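You operate a simulated robot arm through the tools that you are given. There is no shell and no other tool. Be economical: measure what you need, move in short steps, check, and stop when the job is done.

The job below is to be done with a simulated two-armed robot. You get a single attempt, and the scene is never put back.

JOB
Wipe the flow table clean, stand the cone in its middle, zero the counter and lock the table.
Fine: use the sponge and put it back; press reset once. What is to be rubbed or washed off counts as gone when no trace of it is left.

It is judged by the outcome, as a careful person would: the job done as asked, and still so three seconds after it is handed in. It fails if anything else is knocked over, pushed out of place, dropped, spilled or broken.

ROBOT AND FRAMES
Two 7-joint arms with two-finger grippers on one trunk, on a base that drives. Base frame: it is fixed to the floor where the robot stands at the start and does not move with it; the origin is under the middle of the robot, x ahead of it, y to its left, z up. Lengths are in mm, angles in degrees, forces in N, time in s.
The left shoulder is at the start at [60, 179, 1180], the right one opposite. With the tool pointing down near the work surface each hand reaches from about 160 to 640 mm from the robot's upright axis, wherever it stands, measured 20 degrees to its own side. Places, roughly: brass disc [700, 300, 900]; flow table stand [800, 200, 900]; table lock lever [600, 100, 900]; top of the brass disc [700, 300, 900]. Payload 1.96 kg a hand.
Tool frame (each hand has its own): the origin (TCP) lies between the finger pads and is the grasp point; the fingertips stand 20 mm ahead of it; z points along the fingers, y is the line along which they close. The gripper opens to 72 mm. The gripper's body begins 38 mm behind the TCP.
Orientation is that of the tool frame in the base frame, as a unit quaternion [w, x, y, z]. With the fingers straight down and closing along the base's y, the tool's x points along the base's -x, its y along +y and its z along -z.

CONTROLS
- The arms move only by the tool servo_tool. It takes "left_series", "right_series" or both (then of equal length, played together; a hand with none holds still); each is a list of rows, each an object (a shift or turn left out is 0, a gripper value left out holds the last) with "slide": the shift along the base's x, y, z in mm, a list of three; "turn": the turn, a rotation vector about the base's x, y, z in degrees, a list of three; "hand": the gripper command, from -1 (fully open) to 1 (shut), values between in proportion. In form: [{"slide": [dx, dy, dz], "turn": [wx, wy, wz], "hand": hand}, ...]. A call has 1 to 12 rows; each row shifts and turns the commanded pose from where the row before left it. Each row takes 0.2 s and may step no farther than 50 mm and 8.6 degrees from the row before; otherwise, or with a gripper value out of range, the whole call is refused. Where a pose cannot be reached the arm comes as near as it can. A force on the tool above 40 N (or 10 N above the force at the start of the call, whichever is more), or a blocked arm, ends the call early, and 0.2 s more pass. The fingers move at their own pace (about 153 mm/s each) and stop on an object; they squeeze with about 38 N. The grip force told is the motor's: it shows also when the fingers shut on nothing. Time passes only in rows, and 0.2 s behind the last, so rows that do not move let the fingers close. It gives the time, the measured TCP pose, the force on the tool (base axes), the opening and the grip force at its end, in the units of the frame above (readings bear some noise), with the torque about the TCP (base axes, N m) and any sound that the robot's microphone picked up, and new pictures: "show" is both (left out), scene, wrist or none (wrist: the cameras of the hands that moved).
- Cameras (640 x 400 px; columns grow to the right, rows downward): "scene" is now at [6.7, 21.4, 1738.8]; the picture's right is [0.31, -0.95, 0.00], its down [-0.76, -0.24, -0.61] and it looks along [0.58, 0.19, -0.79] (base axes); focal length 274 px, centre (320, 200). "left" rides on the left gripper at [71, -19, -82] in its tool frame; the picture's right is [0.26, 0.97, 0.00], its down [-0.67, 0.18, -0.72] and it looks along [-0.69, 0.19, 0.70] (tool axes); focal length 280 px, centre (320, 200). "right" rides on the right gripper at [71, 19, -82] in its tool frame; the picture's right is [-0.26, 0.97, 0.00], its down [-0.67, -0.18, -0.72] and it looks along [-0.69, -0.19, 0.70] (tool axes); focal length 280 px, centre (320, 200). There is no depth. A picture from a camera that has moved, and an enlarged one, comes with that camera's place and axes in the base frame and with its lens. The place of the scene camera against the robot may be out by one fixed shift of up to 18 mm in any direction.
- raise_lower(by): slides the trunk up (or, below 0, down) by that many mm; the arms and the scene camera ride with it, the base frame stays. It gives what a move gives, with no picture.
- steer(legs): drives the robot by 1 to 6 legs, each [ahead, left, turn to the left] in mm, mm and degrees, along the robot's own axes; the way and the turn of a leg run together, so that a leg with both is an arc; at most 1500 mm and 180 degrees a leg. The arms and the cameras ride along, it lands a little off, and it stops where it bumps. It gives what a move gives, and a new picture of the scene camera.
- head_to(pan, tilt): turns the head with the scene camera to pan (to the left, within 86 degrees either way) and tilt (down, from -29 to 69), counted from straight ahead of the robot. It gives what a move gives, and a new picture of the scene camera.
- zoom(camera, box): a new picture of the part [left, top, right, bottom] of that camera's present view, enlarged. No time passes.
- sign_off(): hands the job in; it is judged then, once.

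Work in short steps. Places have to be worked out from the pictures, the camera data and where the tool is seen: move nearer, look again, correct. Check each grasp and each placing, and mend what went wrong. You have 120 turns and 260 pictures in all, those below and enlarged ones among them. Open the grippers and draw the arms clear of the work before you hand the job in, unless the task says otherwise; then end with one line.

The tools are called after ">>>" as name(argument=value, ...) on one line, values as JSON. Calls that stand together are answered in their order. servo_tool: Moves the arms, as the interface text tells. Its arguments: {"type":"object","properties":{"left_series":{"type":"array"},"right_series":{"type":"array"},"show":{"type":"string","enum":["both","scene","wrist","none"]}},"required":[]} The other tools are called the same way: raise_lower (by) slides the trunk up or down; steer (legs) drives the base; head_to (pan, tilt) turns the head that bears the scene camera; zoom (camera, box) takes an enlarged picture of a part of a camera's view; sign_off () hands the job in.

At the start:

```text
time_s: 0.0
left_eef_pos: [397.6, 295.0, 1181.1]
left_tcp_rot: [0.0, 0.0, 1.0, 0.0]
left_ft_force: [-1.1, -1.3, 0.6]
left_ft_torque: [0.0, 0.03, 0.0]
left_finger_gap: 71.7
left_grip_force: 0.0
right_eef_pos: [338.3, -30.7, 1192.1]
right_tcp_rot: [0.0, -0.001, 1.0, 0.0]
right_ft_force: [-0.3, 0.1, 0.1]
right_ft_torque: [-0.01, -0.02, 0.01]
right_finger_gap: 71.6
right_grip_force: 0.1
trunk travel left (down, up): [-825.0, 165.0]
robot x, y, heading: [-1.1, -0.1, 0.1]
head pan, tilt: [17.9, 52.5]
```

scene: 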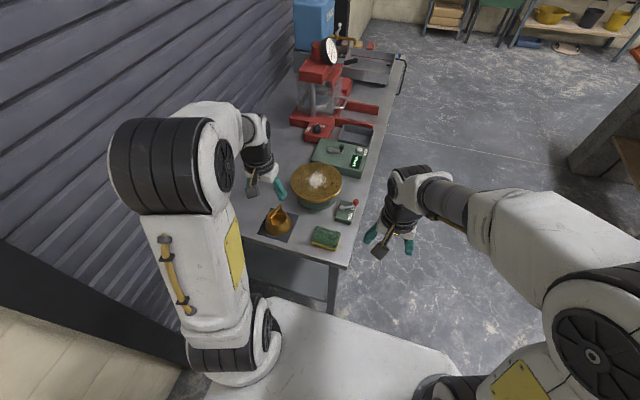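
right: 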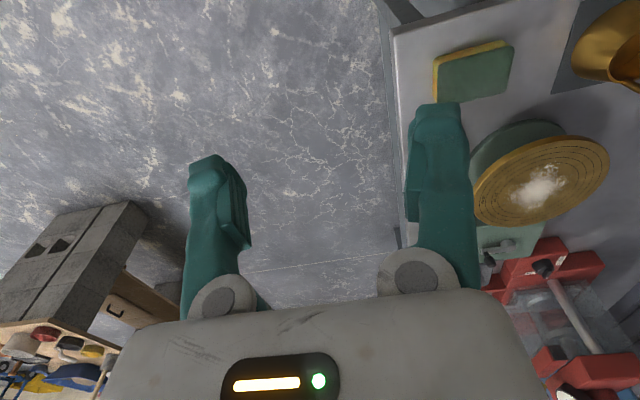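
left: 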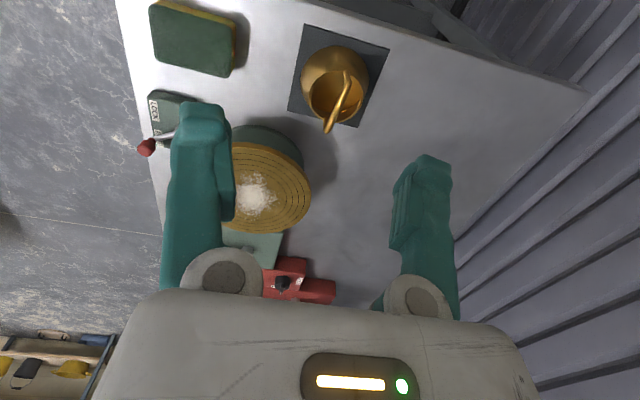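

The scene shows the disc with white residue, the cone on a grey mat, a sponge, a lock box with a red-knobbed lever, and a green counter unit. I'll zoom in for details.

>>> zoom(camera="scene", box=[230, 120, 390, 260])

>>> zoom(camera="left", box=[110, 0, 400, 180])

```text
2.86 times, centred on (310, 190) of scene
camera zoom: at [6.7, 21.4, 1738.8], right [0.31, -0.95, 0.0], down [-0.76, -0.24, -0.61], along [0.58, 0.19, -0.79], focal length 782 px, centre (349, 229)
```

zoom: 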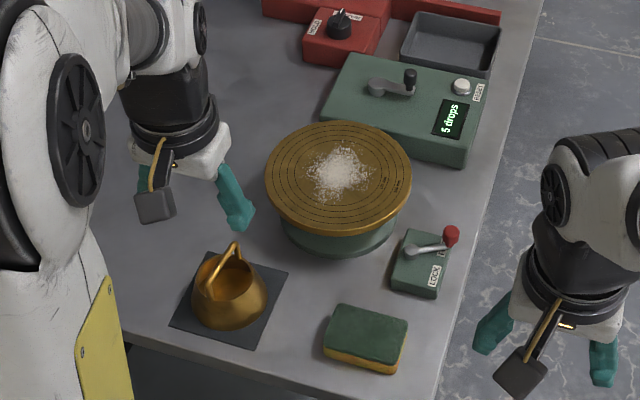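

```text
2.21 times, centred on (255, 90) of left
camera zoom: at [327.1, 275.8, 1263.5], right [-0.26, 0.97, 0.0], down [0.67, 0.18, 0.72], along [0.69, 0.19, -0.7], focal length 619 px, centre (463, 443)
```

zoom: 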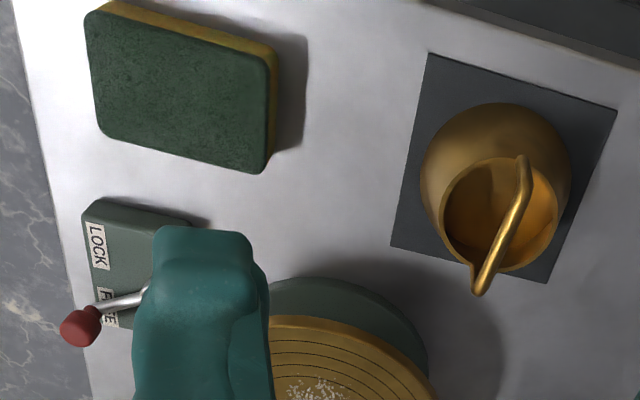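

The disc is beyond reach, so I need to drive. First I look down to see how large the base is and how close it sits to the table.

>>> head_to(pan=0, tilt=69)

>>> head_to(pan=-40, tilt=50)

```text
time_s: 0.8
left_eef_pos: [397.4, 295.1, 1181.5]
left_tcp_rot: [0.0, 0.0, 1.0, 0.0]
left_ft_force: [-0.3, 0.1, 0.4]
left_ft_torque: [-0.02, -0.02, -0.01]
left_finger_gap: 72.1
left_grip_force: 0.1
right_eef_pos: [339.9, -31.7, 1192.8]
right_tcp_rot: [0.0, -0.001, 1.0, 0.0]
right_ft_force: [0.0, -0.3, 0.2]
right_ft_torque: [0.03, -0.02, 0.02]
right_finger_gap: 72.1
right_grip_force: 0.1
trunk travel left (down, up): [-825.0, 165.0]
robot x, y, heading: [-3.0, -0.9, -0.0]
head pan, tilt: [0.0, 68.8]
camera scene: at [-8.4, -1.4, 1720.2], right [0.0, -1.0, 0.0], down [-0.93, 0.0, -0.36], along [0.36, 0.0, -0.93], focal length 274 px, centre (320, 200)
```

scene: 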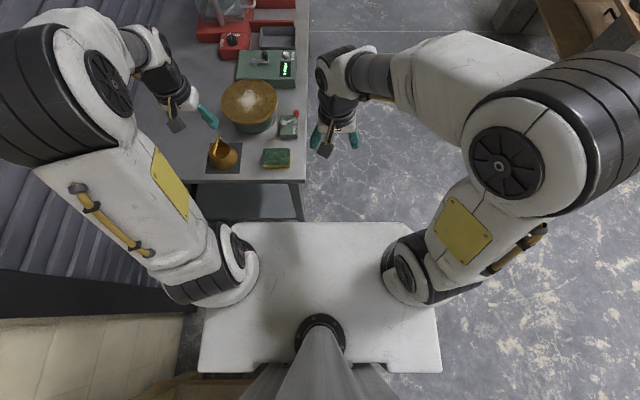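

```text
time_s: 1.9
left_eef_pos: [397.9, 295.6, 1181.5]
left_tcp_rot: [0.001, 0.0, 1.0, 0.0]
left_ft_force: [-0.3, -1.2, 0.5]
left_ft_torque: [0.03, 0.03, 0.0]
left_finger_gap: 72.2
left_grip_force: 0.1
right_eef_pos: [340.2, -31.7, 1193.1]
right_tcp_rot: [0.0, 0.0, 1.0, 0.0]
right_ft_force: [-0.1, 0.0, -0.6]
right_ft_torque: [0.01, 0.03, 0.01]
right_finger_gap: 71.9
right_grip_force: 0.2
trunk travel left (down, up): [-825.0, 165.0]
robot x, y, heading: [-0.2, -0.2, -0.1]
head pan, tilt: [-40.0, 50.0]
camera scene: at [-5.3, -50.9, 1742.1], right [-0.64, -0.77, 0.0], down [-0.59, 0.49, -0.64], along [0.49, -0.41, -0.77], focal length 274 px, centre (320, 200)
```

scene: 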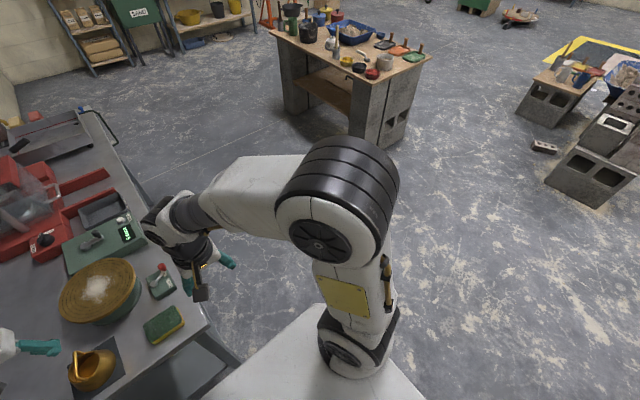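

The base plate is moderate in size and the floor to the right of the table is free. I'll go around to the table's right side and face it.

>>> steer(legs=[[0, -420, 0], [620, 0, 0], [0, 0, 90]])

>>> head_to(pan=0, tilt=62)

```text
time_s: 11.3
left_eef_pos: [326.1, -14.1, 1181.2]
left_tcp_rot: [0.0, -0.705, 0.709, 0.0]
left_ft_force: [-0.3, -0.1, 0.1]
left_ft_torque: [0.01, -0.02, 0.02]
left_finger_gap: 72.0
left_grip_force: 0.0
right_eef_pos: [654.1, -75.3, 1192.4]
right_tcp_rot: [0.0, -0.705, 0.709, 0.0]
right_ft_force: [0.0, -0.6, -0.2]
right_ft_torque: [0.0, 0.0, -0.02]
right_finger_gap: 71.9
right_grip_force: 0.1
trunk travel left (down, up): [-825.0, 165.0]
robot x, y, heading: [620.0, -414.9, 89.7]
head pan, tilt: [-40.0, 50.0]
camera scene: at [665.6, -416.6, 1742.1], right [0.76, -0.65, 0.0], down [-0.5, -0.58, -0.64], along [0.42, 0.49, -0.77], focal length 274 px, centre (320, 200)
```

scene: 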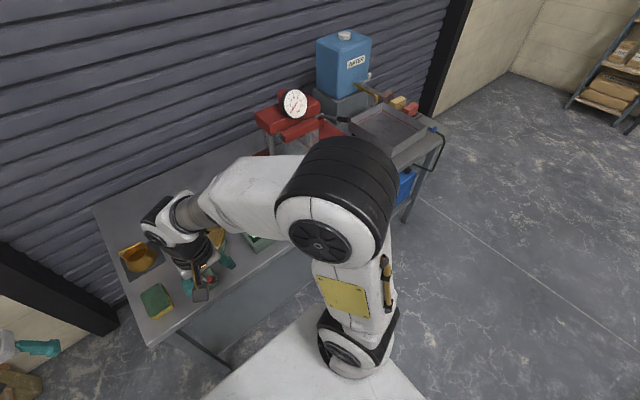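

```text
time_s: 12.4
left_eef_pos: [327.2, -14.6, 1183.0]
left_tcp_rot: [0.0, -0.705, 0.709, 0.001]
left_ft_force: [0.6, -0.2, 0.2]
left_ft_torque: [0.01, 0.01, -0.03]
left_finger_gap: 72.0
left_grip_force: 0.0
right_eef_pos: [653.4, -76.3, 1192.5]
right_tcp_rot: [0.0, -0.706, 0.709, 0.001]
right_ft_force: [0.3, 0.7, -1.0]
right_ft_torque: [0.03, 0.03, 0.04]
right_finger_gap: 72.1
right_grip_force: 0.0
trunk travel left (down, up): [-825.0, 165.0]
robot x, y, heading: [619.8, -414.0, 89.6]
head pan, tilt: [0.0, 62.0]
camera scene: at [616.2, -411.0, 1727.3], right [1.0, -0.01, 0.0], down [-0.01, -0.88, -0.47], along [0.0, 0.47, -0.88], focal length 274 px, centre (320, 200)
```

scene: 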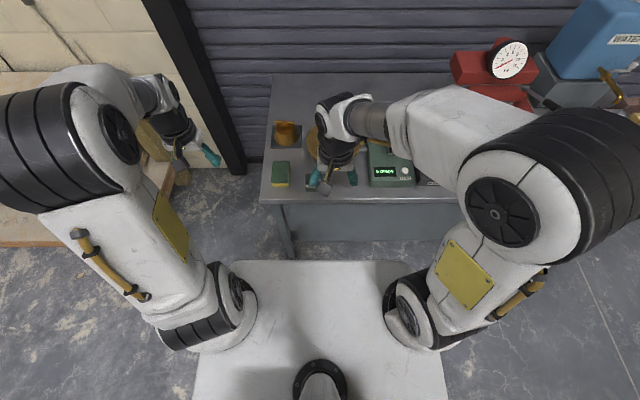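

The turn went well. Driving 105 mm ahead keeps at least the clearance the robot had at the start, so it's safe.

>>> steer(legs=[[105, 0, 0]])

>>> servo_tool(right_series=[{"slide": [50, 0, 0]}, {"slide": [50, -20, 0]}, {"slide": [50, -40, 0]}, {"slide": [50, 0, 0]}], show="both")

```text
time_s: 13.6
left_eef_pos: [328.6, 88.6, 1182.1]
left_tcp_rot: [0.0, -0.706, 0.708, 0.0]
left_ft_force: [-0.9, -0.2, 0.7]
left_ft_torque: [0.0, 0.03, -0.02]
left_finger_gap: 72.1
left_grip_force: 0.1
right_eef_pos: [653.6, 27.5, 1192.9]
right_tcp_rot: [0.0, -0.706, 0.709, 0.0]
right_ft_force: [0.1, 0.2, -0.3]
right_ft_torque: [-0.01, 0.01, 0.02]
right_finger_gap: 72.1
right_grip_force: 0.1
trunk travel left (down, up): [-825.0, 165.0]
robot x, y, heading: [621.1, -309.8, 89.9]
head pan, tilt: [0.0, 62.0]
camera scene: at [616.6, -307.7, 1727.3], right [1.0, 0.0, 0.0], down [0.0, -0.88, -0.47], along [0.0, 0.47, -0.88], focal length 274 px, centre (320, 200)
```

scene: 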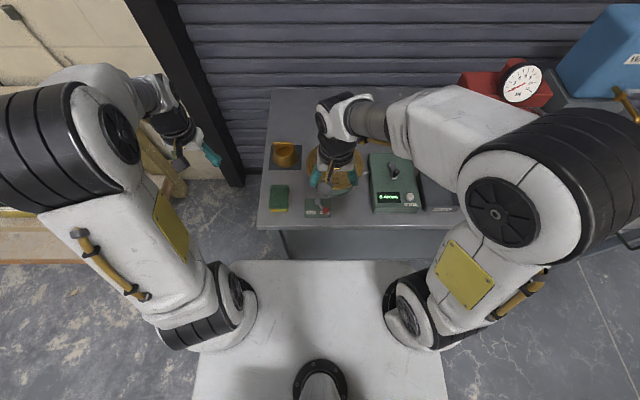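

```text
refused: row 2 steps farther than a row can; nothing moved
```

Now I'll move the right hand aside and bring the left hand near the sponge for a close look.

>>> servo_tool(right_series=[{"slide": [45, 0, 0]}, {"slide": [45, -10, 0]}, {"slide": [45, -20, 0]}, {"slide": [45, 0, 0]}], left_series=[{"slide": [30, 0, -35]}, {"slide": [30, 0, -35]}, {"slide": [30, 0, -35]}, {"slide": [30, 0, -35]}], show="both")

```text
time_s: 14.6
left_eef_pos: [448.6, 90.5, 1040.1]
left_tcp_rot: [-0.001, -0.706, 0.708, 0.001]
left_ft_force: [0.6, -0.3, 0.9]
left_ft_torque: [-0.02, 0.02, -0.01]
left_finger_gap: 72.0
left_grip_force: 0.0
right_eef_pos: [835.5, -1.4, 1192.2]
right_tcp_rot: [-0.001, -0.707, 0.708, 0.001]
right_ft_force: [0.0, 0.3, 0.2]
right_ft_torque: [0.01, 0.05, -0.01]
right_finger_gap: 71.8
right_grip_force: 0.1
trunk travel left (down, up): [-825.0, 165.0]
robot x, y, heading: [619.8, -306.4, 89.8]
head pan, tilt: [0.0, 62.0]
camera scene: at [619.5, -305.4, 1727.3], right [1.0, 0.0, 0.0], down [0.0, -0.88, -0.47], along [0.0, 0.47, -0.88], focal length 274 px, centre (320, 200)
camera right: at [817.9, -71.2, 1272.0], right [-0.96, 0.26, 0.0], down [0.19, 0.67, 0.71], along [0.19, 0.69, -0.7], focal length 280 px, centre (320, 200)
camera left: at [467.8, 19.6, 1123.1], right [-0.97, -0.26, 0.0], down [-0.18, 0.68, 0.72], along [-0.19, 0.69, -0.7], focal length 280 px, centre (320, 200)
```

scene: 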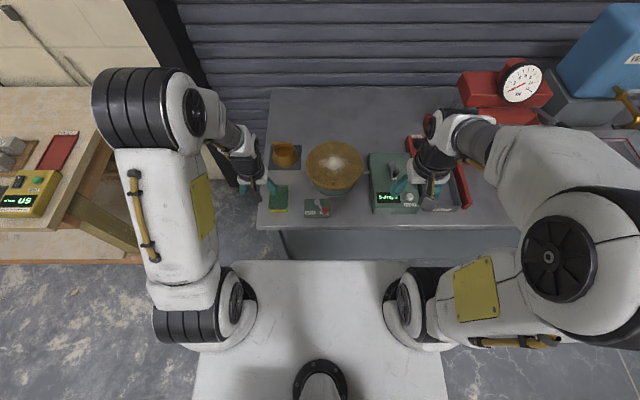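
right: 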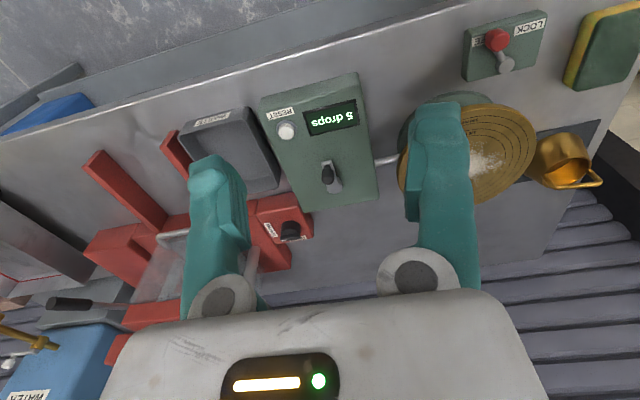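
left: 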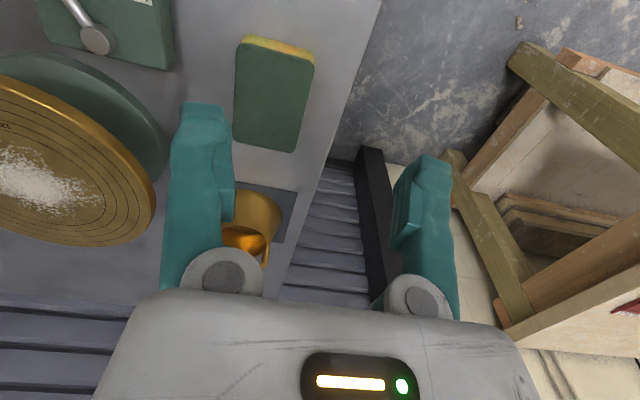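

Sponge centre comes out near (478,156), about 64×92, top z≈873. I'll move above it and look again.

>>> servo_tool(left_series=[{"slide": [10, 22, -30]}, {"slide": [10, 22, -30]}, {"slide": [9.5, 21, -25]}, {}], show="wrist")

```text
time_s: 15.6
left_eef_pos: [476.7, 154.2, 956.3]
left_tcp_rot: [0.0, -0.706, 0.708, 0.001]
left_ft_force: [0.5, -0.6, 0.4]
left_ft_torque: [0.0, -0.03, -0.01]
left_finger_gap: 71.8
left_grip_force: 0.1
right_eef_pos: [833.5, -3.1, 1191.8]
right_tcp_rot: [0.0, -0.705, 0.709, 0.0]
right_ft_force: [0.0, 0.4, 0.2]
right_ft_torque: [0.01, -0.03, -0.05]
right_finger_gap: 71.8
right_grip_force: 0.0
trunk travel left (down, up): [-825.0, 165.0]
robot x, y, heading: [619.1, -308.2, 89.9]
head pan, tilt: [0.0, 62.0]
camera left: at [495.4, 83.4, 1038.4], right [-0.97, -0.26, 0.0], down [-0.18, 0.68, 0.72], along [-0.19, 0.69, -0.7], focal length 280 px, centre (320, 200)
```

left: 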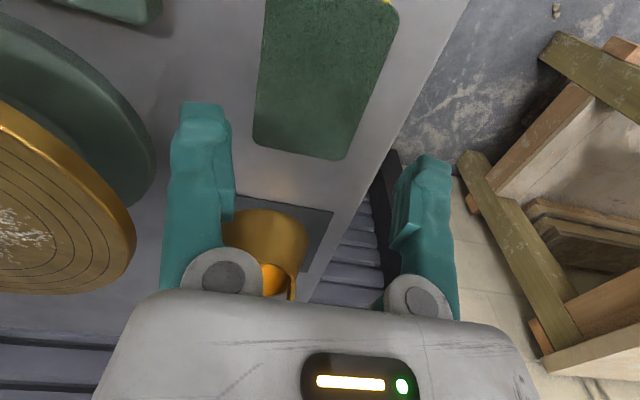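

Sponge is about 66 wide, yawed ~2.5°. I align and descend to just above its top.

>>> servo_tool(left_series=[{"slide": [1.3, 1, -20], "turn": [0, 0, 2.5]}, {"slide": [0, 0, -20]}, {"slide": [0, 0, -14]}, {}], show="wrist")

>>> zoom(camera="scene", box=[230, 130, 350, 230])

```text
time_s: 16.6
left_eef_pos: [479.4, 155.6, 902.5]
left_tcp_rot: [0.001, 0.721, -0.693, 0.0]
left_ft_force: [1.0, 0.3, 0.0]
left_ft_torque: [-0.01, 0.01, 0.01]
left_finger_gap: 72.0
left_grip_force: 0.1
right_eef_pos: [833.9, -1.9, 1192.0]
right_tcp_rot: [0.0, -0.706, 0.708, 0.001]
right_ft_force: [-0.2, 1.0, 0.1]
right_ft_torque: [-0.01, 0.0, 0.02]
right_finger_gap: 72.0
right_grip_force: 0.1
trunk travel left (down, up): [-825.0, 165.0]
robot x, y, heading: [622.5, -310.9, 90.1]
head pan, tilt: [0.0, 62.0]
camera left: at [500.7, 85.9, 984.3], right [-0.95, -0.3, 0.0], down [-0.21, 0.67, 0.72], along [-0.22, 0.68, -0.7], focal length 280 px, centre (320, 200)
```

left: 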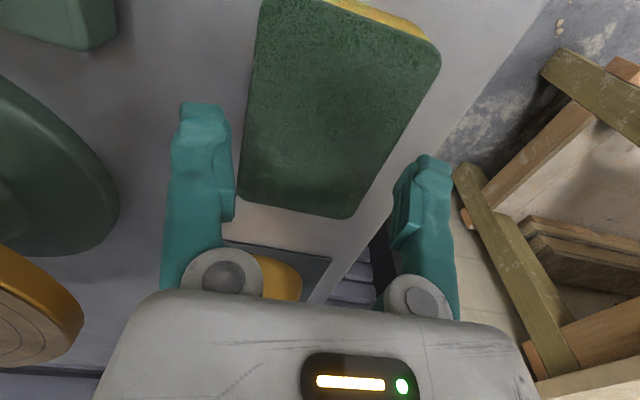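

```text
4.00 times, centred on (290, 180) of scene
camera zoom: at [616.6, -306.7, 1727.3], right [1.0, 0.0, 0.0], down [0.0, -0.88, -0.47], along [0.0, 0.47, -0.88], focal length 1094 px, centre (440, 280)
```

zoom: 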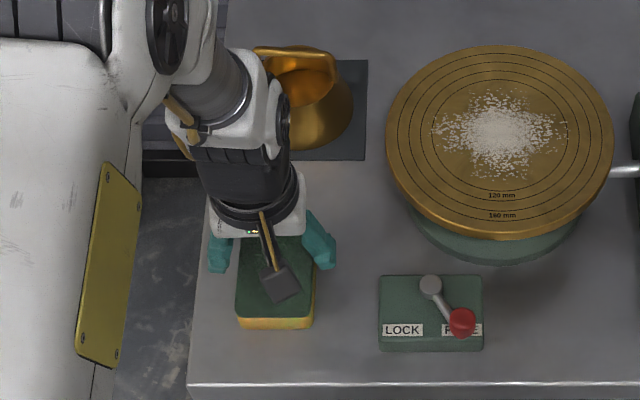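

Fingers straddle the sponge with a few mm margin. Descend further to tip z≈858 and look.

>>> servo_tool(left_series=[{"slide": [-1, -1, -12]}, {"slide": [0, 0, -12]}, {}], show="wrist")

```text
time_s: 17.4
left_eef_pos: [478.2, 156.1, 879.5]
left_tcp_rot: [0.0, 0.721, -0.693, 0.0]
left_ft_force: [1.7, 0.2, 1.1]
left_ft_torque: [0.02, 0.0, -0.02]
left_finger_gap: 71.9
left_grip_force: 0.1
right_eef_pos: [833.7, -1.5, 1192.0]
right_tcp_rot: [0.0, -0.706, 0.709, 0.0]
right_ft_force: [-0.9, 0.4, 0.4]
right_ft_torque: [0.0, -0.03, -0.04]
right_finger_gap: 72.2
right_grip_force: 0.1
trunk travel left (down, up): [-825.0, 165.0]
robot x, y, heading: [620.6, -310.2, 89.6]
head pan, tilt: [0.0, 62.0]
camera left: at [499.6, 84.3, 960.5], right [-0.95, -0.3, 0.0], down [-0.21, 0.67, 0.72], along [-0.21, 0.68, -0.7], focal length 280 px, centre (320, 200)
```

left: 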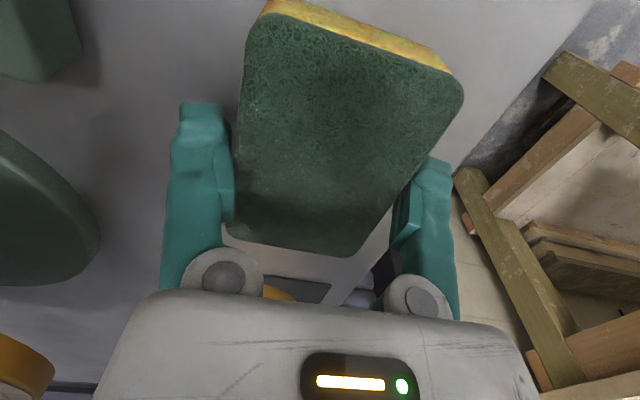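

Fingers are well placed either side of the sponge. Down 6 mm more and close.

>>> servo_tool(left_series=[{"slide": [0, 0, -6]}, {"hand": 1}, {}, {}], show="wrist")

```text
time_s: 18.4
left_eef_pos: [477.7, 154.4, 873.9]
left_tcp_rot: [-0.002, 0.721, -0.693, -0.002]
left_ft_force: [-1.1, 4.6, 28.3]
left_ft_torque: [0.11, 0.0, -0.12]
left_finger_gap: 62.7
left_grip_force: 38.0
right_eef_pos: [834.4, -3.5, 1193.8]
right_tcp_rot: [0.002, -0.706, 0.708, 0.0]
right_ft_force: [-0.8, -0.6, -0.2]
right_ft_torque: [0.02, -0.02, -0.03]
right_finger_gap: 72.3
right_grip_force: 0.1
trunk travel left (down, up): [-825.0, 165.0]
robot x, y, heading: [620.8, -312.1, 89.9]
head pan, tilt: [0.0, 62.0]
camera left: at [500.2, 83.8, 956.0], right [-0.95, -0.3, 0.0], down [-0.21, 0.66, 0.72], along [-0.22, 0.69, -0.7], focal length 280 px, centre (320, 200)
```

left: 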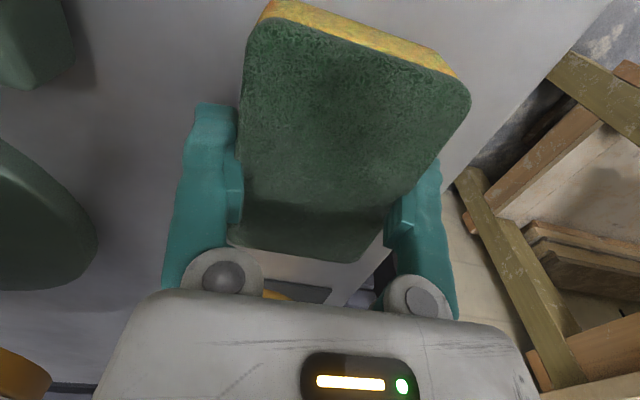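

Gripped at 62.7 mm. Lift and verify.

>>> servo_tool(left_series=[{"slide": [0, 0, 15]}, {"slide": [0, 0, 40]}, {"slide": [0, 0, 45]}, {}], show="both")

>>> zoom(camera="scene", box=[230, 130, 350, 230])

```text
time_s: 19.4
left_eef_pos: [477.4, 153.0, 972.5]
left_tcp_rot: [0.0, 0.721, -0.693, 0.001]
left_ft_force: [0.3, 0.1, -0.6]
left_ft_torque: [-0.01, -0.03, 0.0]
left_finger_gap: 62.5
left_grip_force: 38.3
right_eef_pos: [833.1, -1.1, 1191.7]
right_tcp_rot: [0.0, -0.706, 0.709, 0.0]
right_ft_force: [-0.2, -0.3, 0.3]
right_ft_torque: [-0.01, 0.02, 0.02]
right_finger_gap: 72.0
right_grip_force: 0.0
trunk travel left (down, up): [-825.0, 165.0]
robot x, y, heading: [621.1, -307.6, 89.8]
head pan, tilt: [0.0, 62.0]
camera scene: at [616.4, -305.9, 1727.3], right [1.0, 0.0, 0.0], down [0.0, -0.88, -0.47], along [0.0, 0.47, -0.88], focal length 274 px, centre (320, 200)
camera left: at [499.3, 83.8, 1054.7], right [-0.95, -0.3, 0.0], down [-0.21, 0.67, 0.71], along [-0.22, 0.68, -0.7], focal length 280 px, centre (320, 200)
```

scene: 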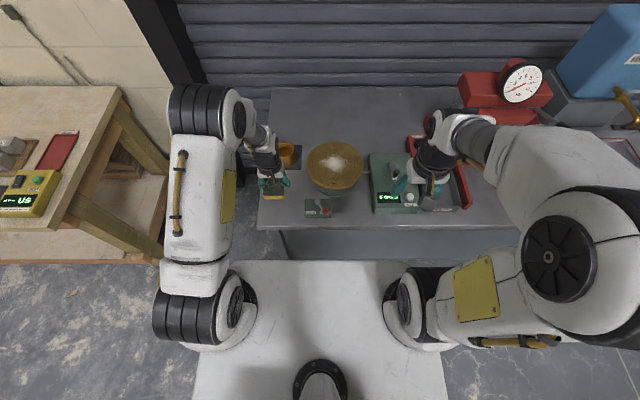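
left: 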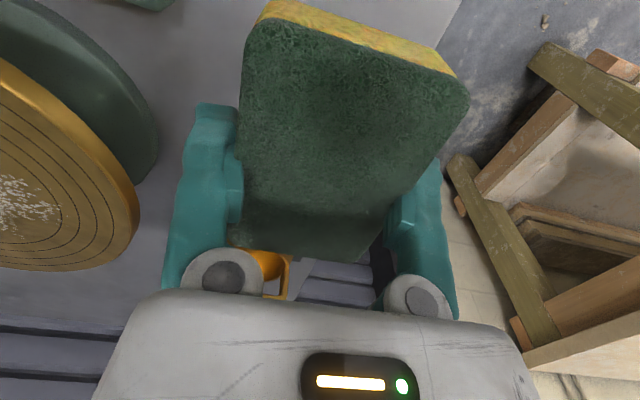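

```text
4.00 times, centred on (290, 180) of scene
camera zoom: at [616.4, -305.9, 1727.3], right [1.0, 0.0, 0.0], down [0.0, -0.88, -0.47], along [0.0, 0.47, -0.88], focal length 1094 px, centre (440, 280)
```

zoom: 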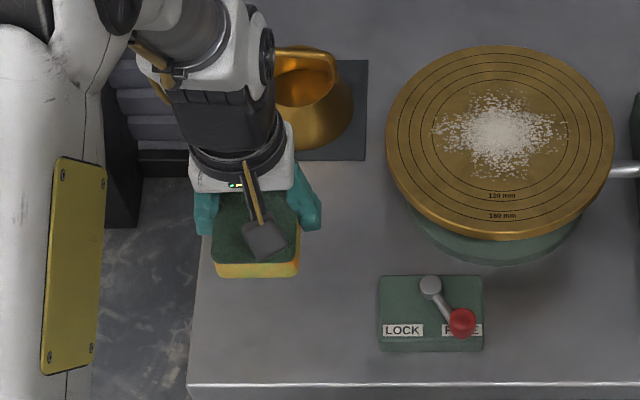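

The sponge is held firmly. I now carry it above the disc centre (~(666,256)) at a safe height.

>>> servo_tool(left_series=[{"slide": [0, 0, 38]}, {"slide": [38, 20, 0]}, {"slide": [38, 20, 0]}, {"slide": [38, 20, 0]}, {"slide": [38, 20, 0]}, {"slide": [36, 23, 0]}, {}], show="both")

>>> zoom(camera="scene", box=[280, 130, 400, 230])

```text
time_s: 21.0
left_eef_pos: [647.7, 243.6, 1010.5]
left_tcp_rot: [0.001, 0.721, -0.693, 0.001]
left_ft_force: [0.2, -0.5, 0.7]
left_ft_torque: [-0.03, 0.02, -0.03]
left_finger_gap: 62.5
left_grip_force: 38.2
left hand out of reach, approached as far as the arm can: row 6
right_eef_pos: [833.0, -1.6, 1191.7]
right_tcp_rot: [0.0, -0.706, 0.708, 0.0]
right_ft_force: [-0.2, 0.3, -0.6]
right_ft_torque: [0.02, 0.02, 0.01]
right_finger_gap: 72.0
right_grip_force: 0.0
trunk travel left (down, up): [-825.0, 165.0]
robot x, y, heading: [621.7, -311.1, 89.7]
head pan, tilt: [0.0, 62.0]
camera scene: at [615.9, -307.5, 1727.3], right [1.0, 0.0, 0.0], down [0.0, -0.88, -0.47], along [0.0, 0.47, -0.88], focal length 274 px, centre (320, 200)
camera left: at [669.3, 174.9, 1093.3], right [-0.95, -0.3, 0.0], down [-0.21, 0.67, 0.72], along [-0.21, 0.68, -0.7], focal length 280 px, centre (320, 200)
```

scene: 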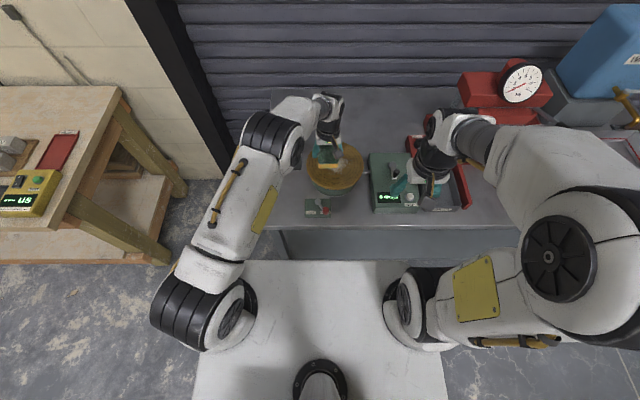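
left: 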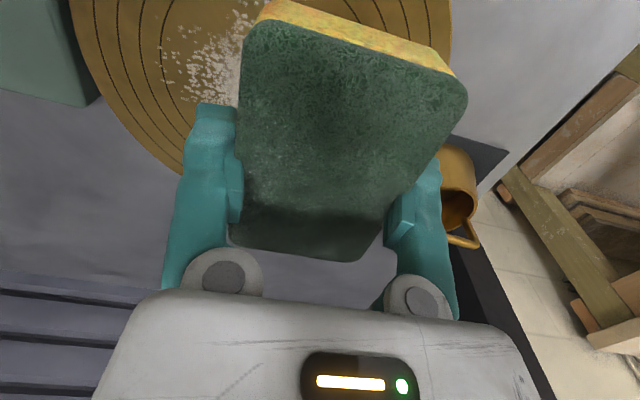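

```text
4.00 times, centred on (340, 180) of scene
camera zoom: at [615.9, -307.5, 1727.3], right [1.0, 0.0, 0.0], down [0.0, -0.88, -0.47], along [0.0, 0.47, -0.88], focal length 1094 px, centre (240, 280)
```

zoom: 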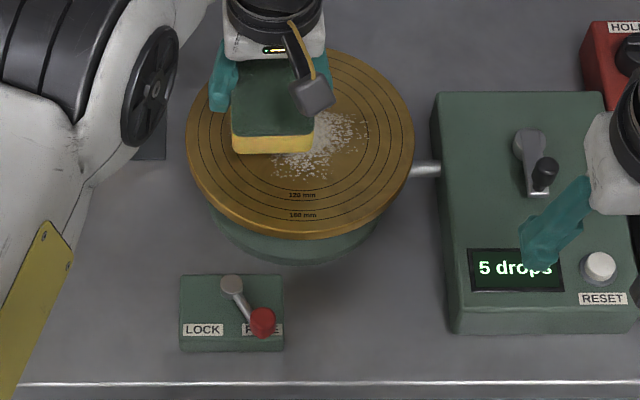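

The left hand is at its reach limit, so the robot must come nearer. To learn whether the white plate is a wide base or the chest, I raise the trunk a bit and compare the view.

>>> raise_lower(by=120)

>>> zoom(camera="scene", box=[0, 0, 640, 400])

```text
time_s: 22.5
left_eef_pos: [646.9, 244.7, 1131.8]
left_tcp_rot: [0.0, 0.721, -0.693, 0.0]
left_ft_force: [0.3, -0.6, 0.6]
left_ft_torque: [-0.02, 0.01, 0.04]
left_finger_gap: 62.3
left_grip_force: 37.6
right_eef_pos: [833.8, -1.7, 1312.1]
right_tcp_rot: [0.001, -0.706, 0.709, 0.0]
right_ft_force: [0.2, -0.6, 0.1]
right_ft_torque: [-0.03, 0.05, -0.02]
right_finger_gap: 72.0
right_grip_force: 0.1
trunk travel left (down, up): [-945.0, 45.0]
robot x, y, heading: [620.0, -312.2, 89.7]
head pan, tilt: [0.0, 62.0]
```

```text
1.00 times, centred on (320, 200) of scene (not enlarged: the box is as wide or as high as the picture)
camera zoom: at [616.7, -306.5, 1847.2], right [1.0, 0.0, 0.0], down [0.0, -0.88, -0.47], along [0.0, 0.47, -0.88], focal length 274 px, centre (320, 200)
```

zoom: 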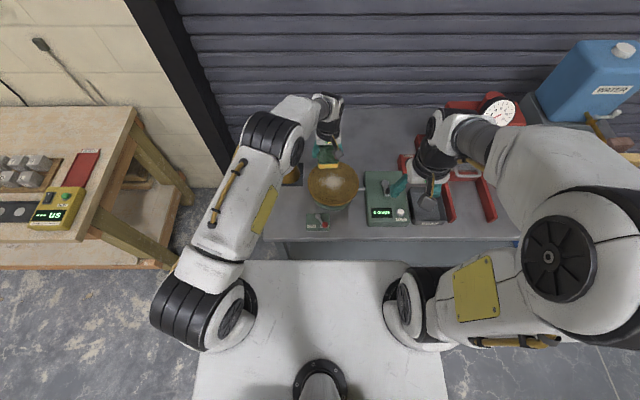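

The plate rides with the trunk (chest, not base), so moving 60 mm closer is low-risk. I drive right 120 and ahead 60 with hands high.

>>> steer(legs=[[0, -120, 0], [60, 0, 0]])

>>> raise_lower(by=-120)

>>> zoom(camera="scene", box=[180, 110, 340, 230])

```text
time_s: 24.3
left_eef_pos: [764.0, 298.1, 1134.1]
left_tcp_rot: [-0.003, 0.722, -0.692, -0.002]
left_ft_force: [-1.0, -0.3, 0.8]
left_ft_torque: [0.05, -0.01, 0.0]
left_finger_gap: 62.6
left_grip_force: 38.3
right_eef_pos: [950.8, 49.8, 1314.7]
right_tcp_rot: [0.003, -0.706, 0.708, 0.002]
right_ft_force: [-0.5, -0.6, 0.4]
right_ft_torque: [0.02, 0.0, -0.01]
right_finger_gap: 71.9
right_grip_force: 0.1
trunk travel left (down, up): [-945.0, 45.0]
robot x, y, heading: [744.4, -252.7, 90.0]
head pan, tilt: [0.0, 62.0]
camera scene: at [733.1, -258.9, 1847.3], right [1.0, 0.0, 0.0], down [0.0, -0.88, -0.47], along [0.0, 0.47, -0.88], focal length 274 px, centre (320, 200)
```

scene: 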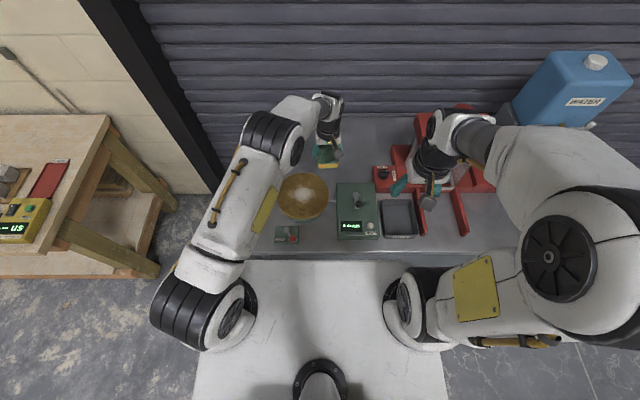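

```text
time_s: 25.8
left_eef_pos: [765.4, 304.1, 1011.3]
left_tcp_rot: [0.0, 0.722, -0.692, 0.001]
left_ft_force: [0.0, -0.7, -0.2]
left_ft_torque: [0.03, 0.02, -0.01]
left_finger_gap: 62.3
left_grip_force: 37.5
right_eef_pos: [952.7, 57.7, 1191.9]
right_tcp_rot: [0.001, -0.706, 0.708, 0.0]
right_ft_force: [0.3, 0.2, 0.3]
right_ft_torque: [0.02, -0.03, 0.01]
right_finger_gap: 72.2
right_grip_force: 0.0
trunk travel left (down, up): [-825.0, 165.0]
robot x, y, heading: [737.8, -249.7, 90.0]
head pan, tilt: [0.0, 62.0]
```

```text
3.33 times, centred on (260, 170) of scene
camera zoom: at [735.4, -247.5, 1727.3], right [1.0, 0.0, 0.0], down [0.0, -0.88, -0.47], along [0.0, 0.47, -0.88], focal length 912 px, centre (520, 300)
```

zoom: 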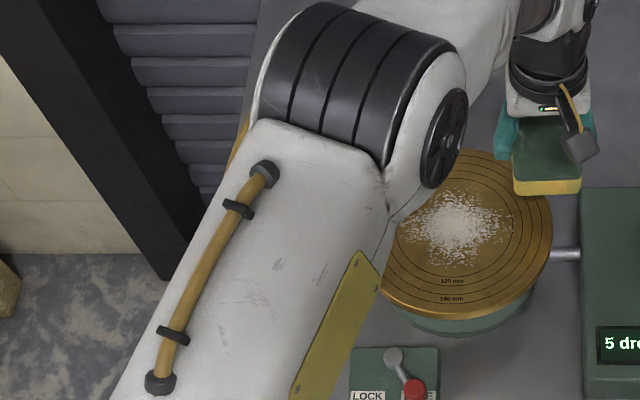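

Robot is at (738,−250). I bring the sponge over the disc centre (668,256).

>>> servo_tool(left_series=[{"slide": [-40, -16, 0]}, {"slide": [-40, -16, 0]}, {"slide": [-17, -16, 0]}, {"slide": [0, 0, -20]}, {}], show="wrist")

>>> zoom(camera="scene", box=[240, 120, 360, 220])

```text
time_s: 27.0
left_eef_pos: [667.7, 255.8, 991.1]
left_tcp_rot: [0.0, 0.722, -0.692, 0.0]
left_ft_force: [0.0, -0.6, 0.5]
left_ft_torque: [0.01, -0.01, 0.02]
left_finger_gap: 62.0
left_grip_force: 38.2
right_eef_pos: [951.3, 56.4, 1193.0]
right_tcp_rot: [0.0, -0.706, 0.708, 0.0]
right_ft_force: [-0.7, -0.5, 0.7]
right_ft_torque: [0.03, 0.01, -0.01]
right_finger_gap: 72.1
right_grip_force: 0.0
trunk travel left (down, up): [-825.0, 165.0]
robot x, y, heading: [737.5, -252.5, 89.8]
head pan, tilt: [0.0, 62.0]
camera left: at [689.7, 186.3, 1072.9], right [-0.95, -0.3, 0.0], down [-0.21, 0.67, 0.72], along [-0.22, 0.68, -0.7], focal length 280 px, centre (320, 200)
```

left: 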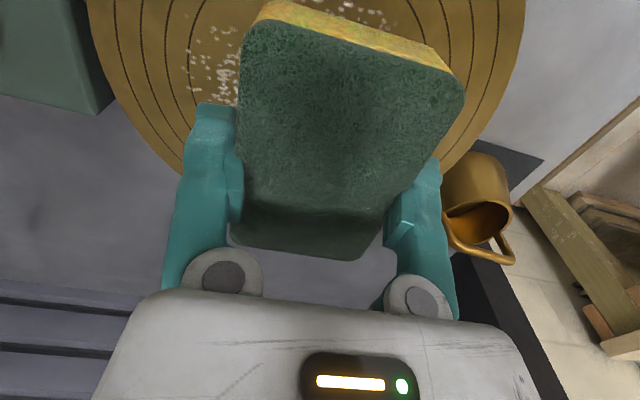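

```text
4.00 times, centred on (300, 170) of scene
camera zoom: at [735.2, -248.2, 1727.3], right [1.0, 0.0, 0.0], down [0.0, -0.88, -0.47], along [0.0, 0.47, -0.88], focal length 1094 px, centre (400, 320)
```

zoom: 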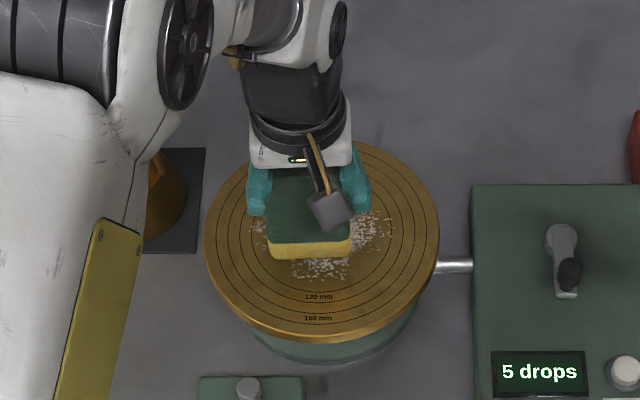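

Sponge is over the powder. Descend slowly to find contact.

>>> servo_tool(left_series=[{"slide": [0, 0, -5]}, {"slide": [0, 0, -4]}, {"slide": [0, 0, -3]}, {}], show="none")

```text
time_s: 28.0
left_eef_pos: [668.5, 257.0, 979.7]
left_tcp_rot: [0.0, 0.722, -0.692, 0.001]
left_ft_force: [0.0, -0.5, 0.2]
left_ft_torque: [0.01, 0.02, 0.0]
left_finger_gap: 62.2
left_grip_force: 37.9
right_eef_pos: [951.1, 56.6, 1191.7]
right_tcp_rot: [0.0, -0.707, 0.708, 0.0]
right_ft_force: [0.4, 0.4, 0.5]
right_ft_torque: [-0.02, -0.02, -0.01]
right_finger_gap: 72.0
right_grip_force: 0.0
trunk travel left (down, up): [-825.0, 165.0]
robot x, y, heading: [740.5, -248.5, 90.0]
head pan, tilt: [0.0, 62.0]
```

No contact yet; continue down in 2 mm steps.

>>> servo_tool(left_series=[{"slide": [0, 0, -2]}, {"slide": [0, 0, -2]}, {"slide": [0, 0, -2]}, {}], show="none")

>>> servo_tool(left_series=[{"slide": [0, 0, -2]}, {"slide": [0, 0, -1]}, {}], show="wrist")

```text
time_s: 29.0
left_eef_pos: [667.8, 256.4, 972.4]
left_tcp_rot: [0.0, 0.722, -0.692, 0.001]
left_ft_force: [-0.8, -1.0, -0.5]
left_ft_torque: [0.02, -0.02, -0.01]
left_finger_gap: 62.2
left_grip_force: 37.7
right_eef_pos: [952.2, 56.1, 1192.8]
right_tcp_rot: [0.0, -0.707, 0.707, 0.0]
right_ft_force: [-0.9, -0.3, 0.3]
right_ft_torque: [-0.01, -0.01, -0.01]
right_finger_gap: 71.9
right_grip_force: 0.1
trunk travel left (down, up): [-825.0, 165.0]
robot x, y, heading: [737.7, -250.2, 89.9]
head pan, tilt: [0.0, 62.0]
```

```text
time_s: 29.8
left_eef_pos: [668.3, 257.0, 969.9]
left_tcp_rot: [0.0, 0.721, -0.693, 0.0]
left_ft_force: [0.0, -0.5, 0.0]
left_ft_torque: [0.0, -0.03, 0.0]
left_finger_gap: 62.0
left_grip_force: 37.8
right_eef_pos: [952.0, 57.6, 1192.4]
right_tcp_rot: [0.0, -0.707, 0.708, 0.0]
right_ft_force: [-0.5, -0.1, -0.6]
right_ft_torque: [-0.02, -0.02, 0.02]
right_finger_gap: 72.0
right_grip_force: 0.0
trunk travel left (down, up): [-825.0, 165.0]
robot x, y, heading: [737.3, -253.6, 89.9]
head pan, tilt: [0.0, 62.0]
camera left: at [690.8, 186.4, 1052.1], right [-0.95, -0.3, 0.0], down [-0.21, 0.67, 0.72], along [-0.22, 0.68, -0.7], focal length 280 px, centre (320, 200)
```

left: 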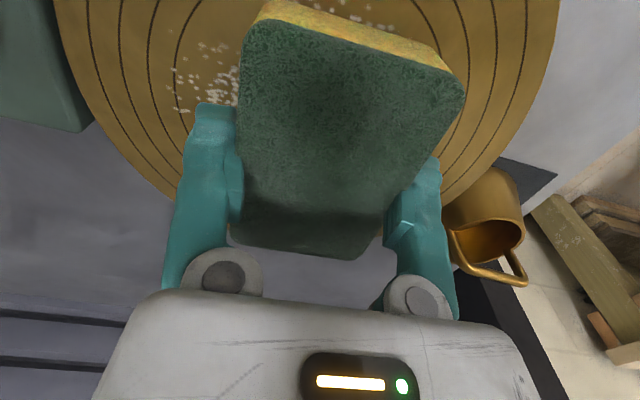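

Still free; continue down.

>>> servo_tool(left_series=[{"slide": [0, 0, -2]}, {"slide": [0, 0, -2]}, {"slide": [0, 0, -1]}, {}], show="none")

>>> servo_tool(left_series=[{"slide": [0, 0, -2]}, {"slide": [0, 0, -1]}, {}], show="none")

```text
time_s: 30.8
left_eef_pos: [668.6, 256.2, 963.7]
left_tcp_rot: [0.0, 0.722, -0.692, 0.0]
left_ft_force: [0.5, -0.2, -1.0]
left_ft_torque: [0.01, 0.01, 0.01]
left_finger_gap: 62.2
left_grip_force: 37.9
right_eef_pos: [951.9, 57.1, 1192.2]
right_tcp_rot: [0.0, -0.707, 0.707, 0.0]
right_ft_force: [-0.1, -0.1, 0.1]
right_ft_torque: [0.05, 0.01, 0.03]
right_finger_gap: 72.2
right_grip_force: 0.1
trunk travel left (down, up): [-825.0, 165.0]
robot x, y, heading: [740.3, -250.0, 89.7]
head pan, tilt: [0.0, 62.0]
```

```text
time_s: 31.6
left_eef_pos: [669.1, 255.6, 963.2]
left_tcp_rot: [0.0, 0.721, -0.692, 0.0]
left_ft_force: [0.6, -0.1, 0.5]
left_ft_torque: [0.0, 0.0, 0.0]
left_finger_gap: 61.9
left_grip_force: 38.0
right_eef_pos: [950.9, 56.6, 1192.6]
right_tcp_rot: [-0.001, -0.706, 0.708, 0.001]
right_ft_force: [0.4, 0.6, 0.6]
right_ft_torque: [0.02, 0.0, 0.01]
right_finger_gap: 72.1
right_grip_force: 0.2
trunk travel left (down, up): [-825.0, 165.0]
robot x, y, heading: [742.2, -250.0, 89.9]
head pan, tilt: [0.0, 62.0]
```

Check the gap visually.

>>> servo_tool(left_series=[{"slide": [0, 0, -2]}, {"slide": [0, 0, -1]}, {}], show="none")

>>> zoom(camera="scene", box=[260, 140, 340, 210])

```text
time_s: 32.4
left_eef_pos: [669.7, 256.2, 961.4]
left_tcp_rot: [-0.002, 0.721, -0.692, -0.002]
left_ft_force: [-1.3, 4.0, 25.7]
left_ft_torque: [-0.22, 0.07, -0.01]
left_finger_gap: 62.3
left_grip_force: 38.1
right_eef_pos: [952.8, 55.7, 1193.1]
right_tcp_rot: [0.0, -0.707, 0.707, 0.0]
right_ft_force: [0.2, 0.0, -0.2]
right_ft_torque: [-0.02, -0.02, -0.01]
right_finger_gap: 72.1
right_grip_force: 0.1
trunk travel left (down, up): [-825.0, 165.0]
robot x, y, heading: [741.7, -249.7, 89.9]
head pan, tilt: [0.0, 62.0]
```

```text
5.71 times, centred on (300, 175) of scene
camera zoom: at [735.6, -250.7, 1727.6], right [1.0, 0.0, 0.0], down [0.0, -0.88, -0.47], along [0.0, 0.47, -0.88], focal length 1563 px, centre (434, 343)
```

zoom: 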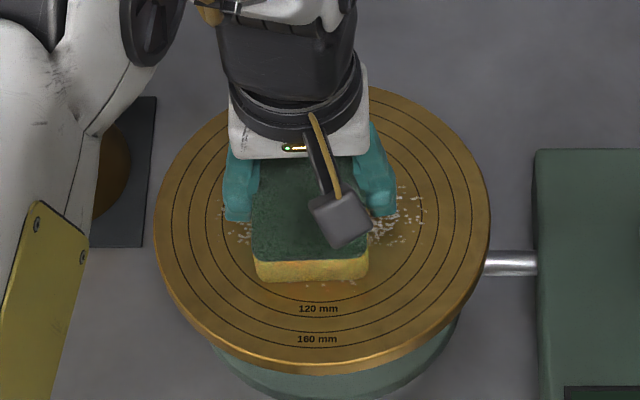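

Contact on the disc at TCP z≈961.5 (~26 N). I ease up 1 mm and wipe the left half in a raster.

>>> servo_tool(left_series=[{"slide": [0, -25, 1]}, {"slide": [0, 25, 0]}, {"slide": [0, 25, 0]}, {"slide": [-15, 0, 0]}, {"slide": [0, -25, 0]}, {"slide": [0, -25, 0]}, {"slide": [-15, 0, 0]}, {"slide": [0, 25, 0]}, {"slide": [0, 25, 0]}, {"slide": [-15, 0, 0]}, {"slide": [0, -25, 0]}, {"slide": [0, -25, 0]}], show="scene")

>>> zoom(camera="scene", box=[260, 140, 340, 210])

```text
time_s: 32.9
left_eef_pos: [670.1, 237.1, 962.3]
left_tcp_rot: [-0.002, 0.721, -0.693, 0.0]
left_ft_force: [0.4, -0.9, 2.3]
left_ft_torque: [-0.16, 0.02, 0.03]
left_finger_gap: 62.2
left_grip_force: 38.3
right_eef_pos: [950.7, 55.2, 1193.1]
right_tcp_rot: [0.001, -0.707, 0.707, 0.001]
right_ft_force: [0.6, -0.7, 0.2]
right_ft_torque: [0.01, -0.01, -0.02]
right_finger_gap: 72.0
right_grip_force: 0.1
trunk travel left (down, up): [-825.0, 165.0]
robot x, y, heading: [739.8, -250.4, 90.0]
head pan, tilt: [0.0, 62.0]
stopped in row 2 (left hand): the force on the tool passed its limit at 50 N (the readings are from after the stop); the commanded pose is now the measured one
camera scene: at [735.1, -250.8, 1726.6], right [1.0, 0.0, 0.0], down [0.0, -0.88, -0.47], along [0.0, 0.47, -0.88], focal length 274 px, centre (320, 200)
```

scene: 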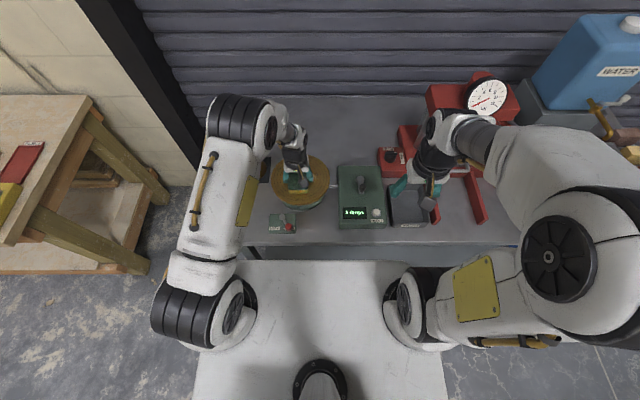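

```text
5.71 times, centred on (300, 175) of scene
camera zoom: at [735.1, -250.8, 1726.6], right [1.0, 0.0, 0.0], down [0.0, -0.88, -0.47], along [0.0, 0.47, -0.88], focal length 1563 px, centre (434, 343)
```

zoom: 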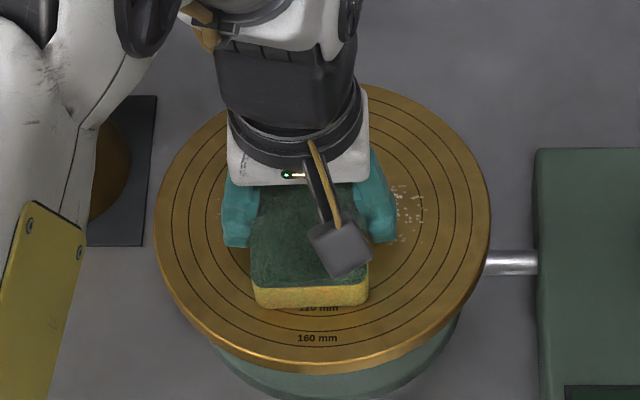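

It works, but the reversal was too forceful. I continue with slower, lighter strokes.

>>> servo_tool(left_series=[{"slide": [0, 10, -0.7]}, {"slide": [0, 12, 0]}, {"slide": [0, 12, 0]}, {"slide": [0, 10, 0]}, {"slide": [-15, 0, 0]}, {"slide": [0, -12, 0]}, {"slide": [0, -12, 0]}, {"slide": [0, -12, 0]}, {"slide": [0, -12, 0]}, {"slide": [-15, 0, 0]}, {"slide": [0, 12, 0]}, {"slide": [0, 12, 0]}], show="none")

>>> zoom(camera="scene", box=[260, 140, 340, 210])

```text
time_s: 35.5
left_eef_pos: [636.7, 254.7, 961.2]
left_tcp_rot: [0.001, 0.723, -0.691, -0.001]
left_ft_force: [-1.3, -13.1, 16.4]
left_ft_torque: [-0.4, -0.06, -0.06]
left_finger_gap: 62.2
left_grip_force: 38.2
right_eef_pos: [951.9, 53.6, 1193.3]
right_tcp_rot: [-0.002, 0.707, -0.707, -0.001]
right_ft_force: [0.4, -0.4, 0.0]
right_ft_torque: [-0.01, -0.02, 0.0]
right_finger_gap: 71.9
right_grip_force: 0.0
trunk travel left (down, up): [-825.0, 165.0]
robot x, y, heading: [738.5, -252.9, 89.9]
head pan, tilt: [0.0, 62.0]
```

```text
5.71 times, centred on (300, 175) of scene
camera zoom: at [735.9, -253.7, 1727.3], right [1.0, 0.0, 0.0], down [0.0, -0.88, -0.47], along [0.0, 0.47, -0.88], focal length 1563 px, centre (434, 343)
```

zoom: 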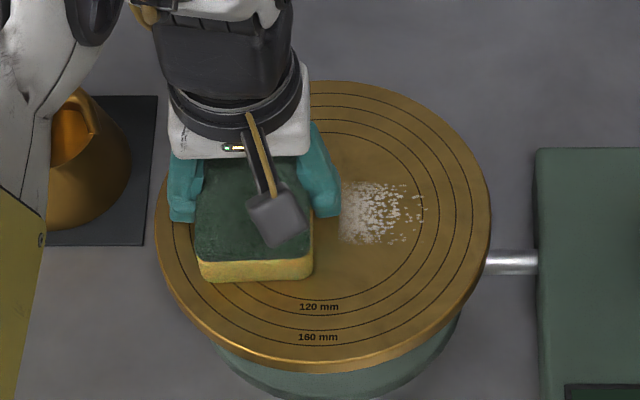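

The left side is coming clean. Finish the left edge, then move back to the right.

>>> servo_tool(left_series=[{"slide": [0, 12, 0]}, {"slide": [0, 12, 0]}, {"slide": [-12, 0, 0]}, {"slide": [0, -12, 0]}, {"slide": [0, -12, 0]}, {"slide": [0, -12, 0]}, {"slide": [0, -12, 0]}, {"slide": [15, 0, 0]}, {"slide": [15, 0, 0]}, {"slide": [15, 0, 0]}, {"slide": [15, 0, 0]}, {"slide": [0, 12, 0]}], show="none")

>>> servo_tool(left_series=[{"slide": [0, 12, 0]}, {"slide": [0, 12, 0]}, {"slide": [0, 12, 0]}, {"slide": [14, 0, 0]}, {"slide": [0, -12, 0]}, {"slide": [0, -12, 0]}, {"slide": [0, -12, 0]}, {"slide": [0, -12, 0]}, {"slide": [14, 0, 0]}, {"slide": [0, 12, 0]}, {"slide": [0, 12, 0]}, {"slide": [0, 12, 0]}], show="none")

>>> zoom(camera="scene", box=[260, 140, 340, 210])

```text
time_s: 38.1
left_eef_pos: [690.5, 244.4, 960.7]
left_tcp_rot: [-0.002, 0.721, -0.693, 0.002]
left_ft_force: [-1.6, -10.3, 12.6]
left_ft_torque: [-0.23, -0.01, -0.07]
left_finger_gap: 62.4
left_grip_force: 37.7
right_eef_pos: [953.2, 55.0, 1191.9]
right_tcp_rot: [0.001, -0.707, 0.707, 0.001]
right_ft_force: [-0.5, 0.3, 0.7]
right_ft_torque: [-0.04, 0.02, -0.03]
right_finger_gap: 71.9
right_grip_force: 0.1
trunk travel left (down, up): [-825.0, 165.0]
robot x, y, heading: [737.5, -249.9, 89.9]
head pan, tilt: [0.0, 62.0]
```

```text
time_s: 40.7
left_eef_pos: [715.3, 270.5, 960.7]
left_tcp_rot: [-0.001, 0.722, -0.692, 0.0]
left_ft_force: [0.9, -6.7, 10.4]
left_ft_torque: [-0.19, -0.04, 0.0]
left_finger_gap: 62.3
left_grip_force: 38.1
right_eef_pos: [951.0, 55.9, 1192.6]
right_tcp_rot: [0.001, -0.706, 0.708, -0.001]
right_ft_force: [0.0, -0.1, -0.2]
right_ft_torque: [-0.01, 0.01, -0.01]
right_finger_gap: 71.9
right_grip_force: 0.1
trunk travel left (down, up): [-825.0, 165.0]
robot x, y, heading: [741.0, -250.2, 90.0]
head pan, tilt: [0.0, 62.0]
```

```text
5.71 times, centred on (300, 175) of scene
camera zoom: at [735.3, -249.4, 1727.2], right [1.0, 0.0, 0.0], down [0.0, -0.88, -0.47], along [0.0, 0.47, -0.88], focal length 1563 px, centre (434, 343)
```

zoom: 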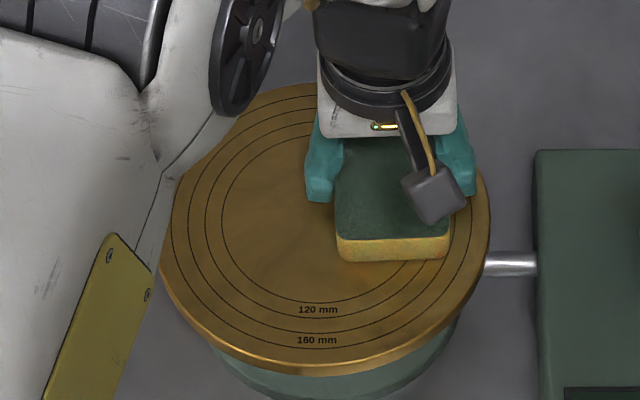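

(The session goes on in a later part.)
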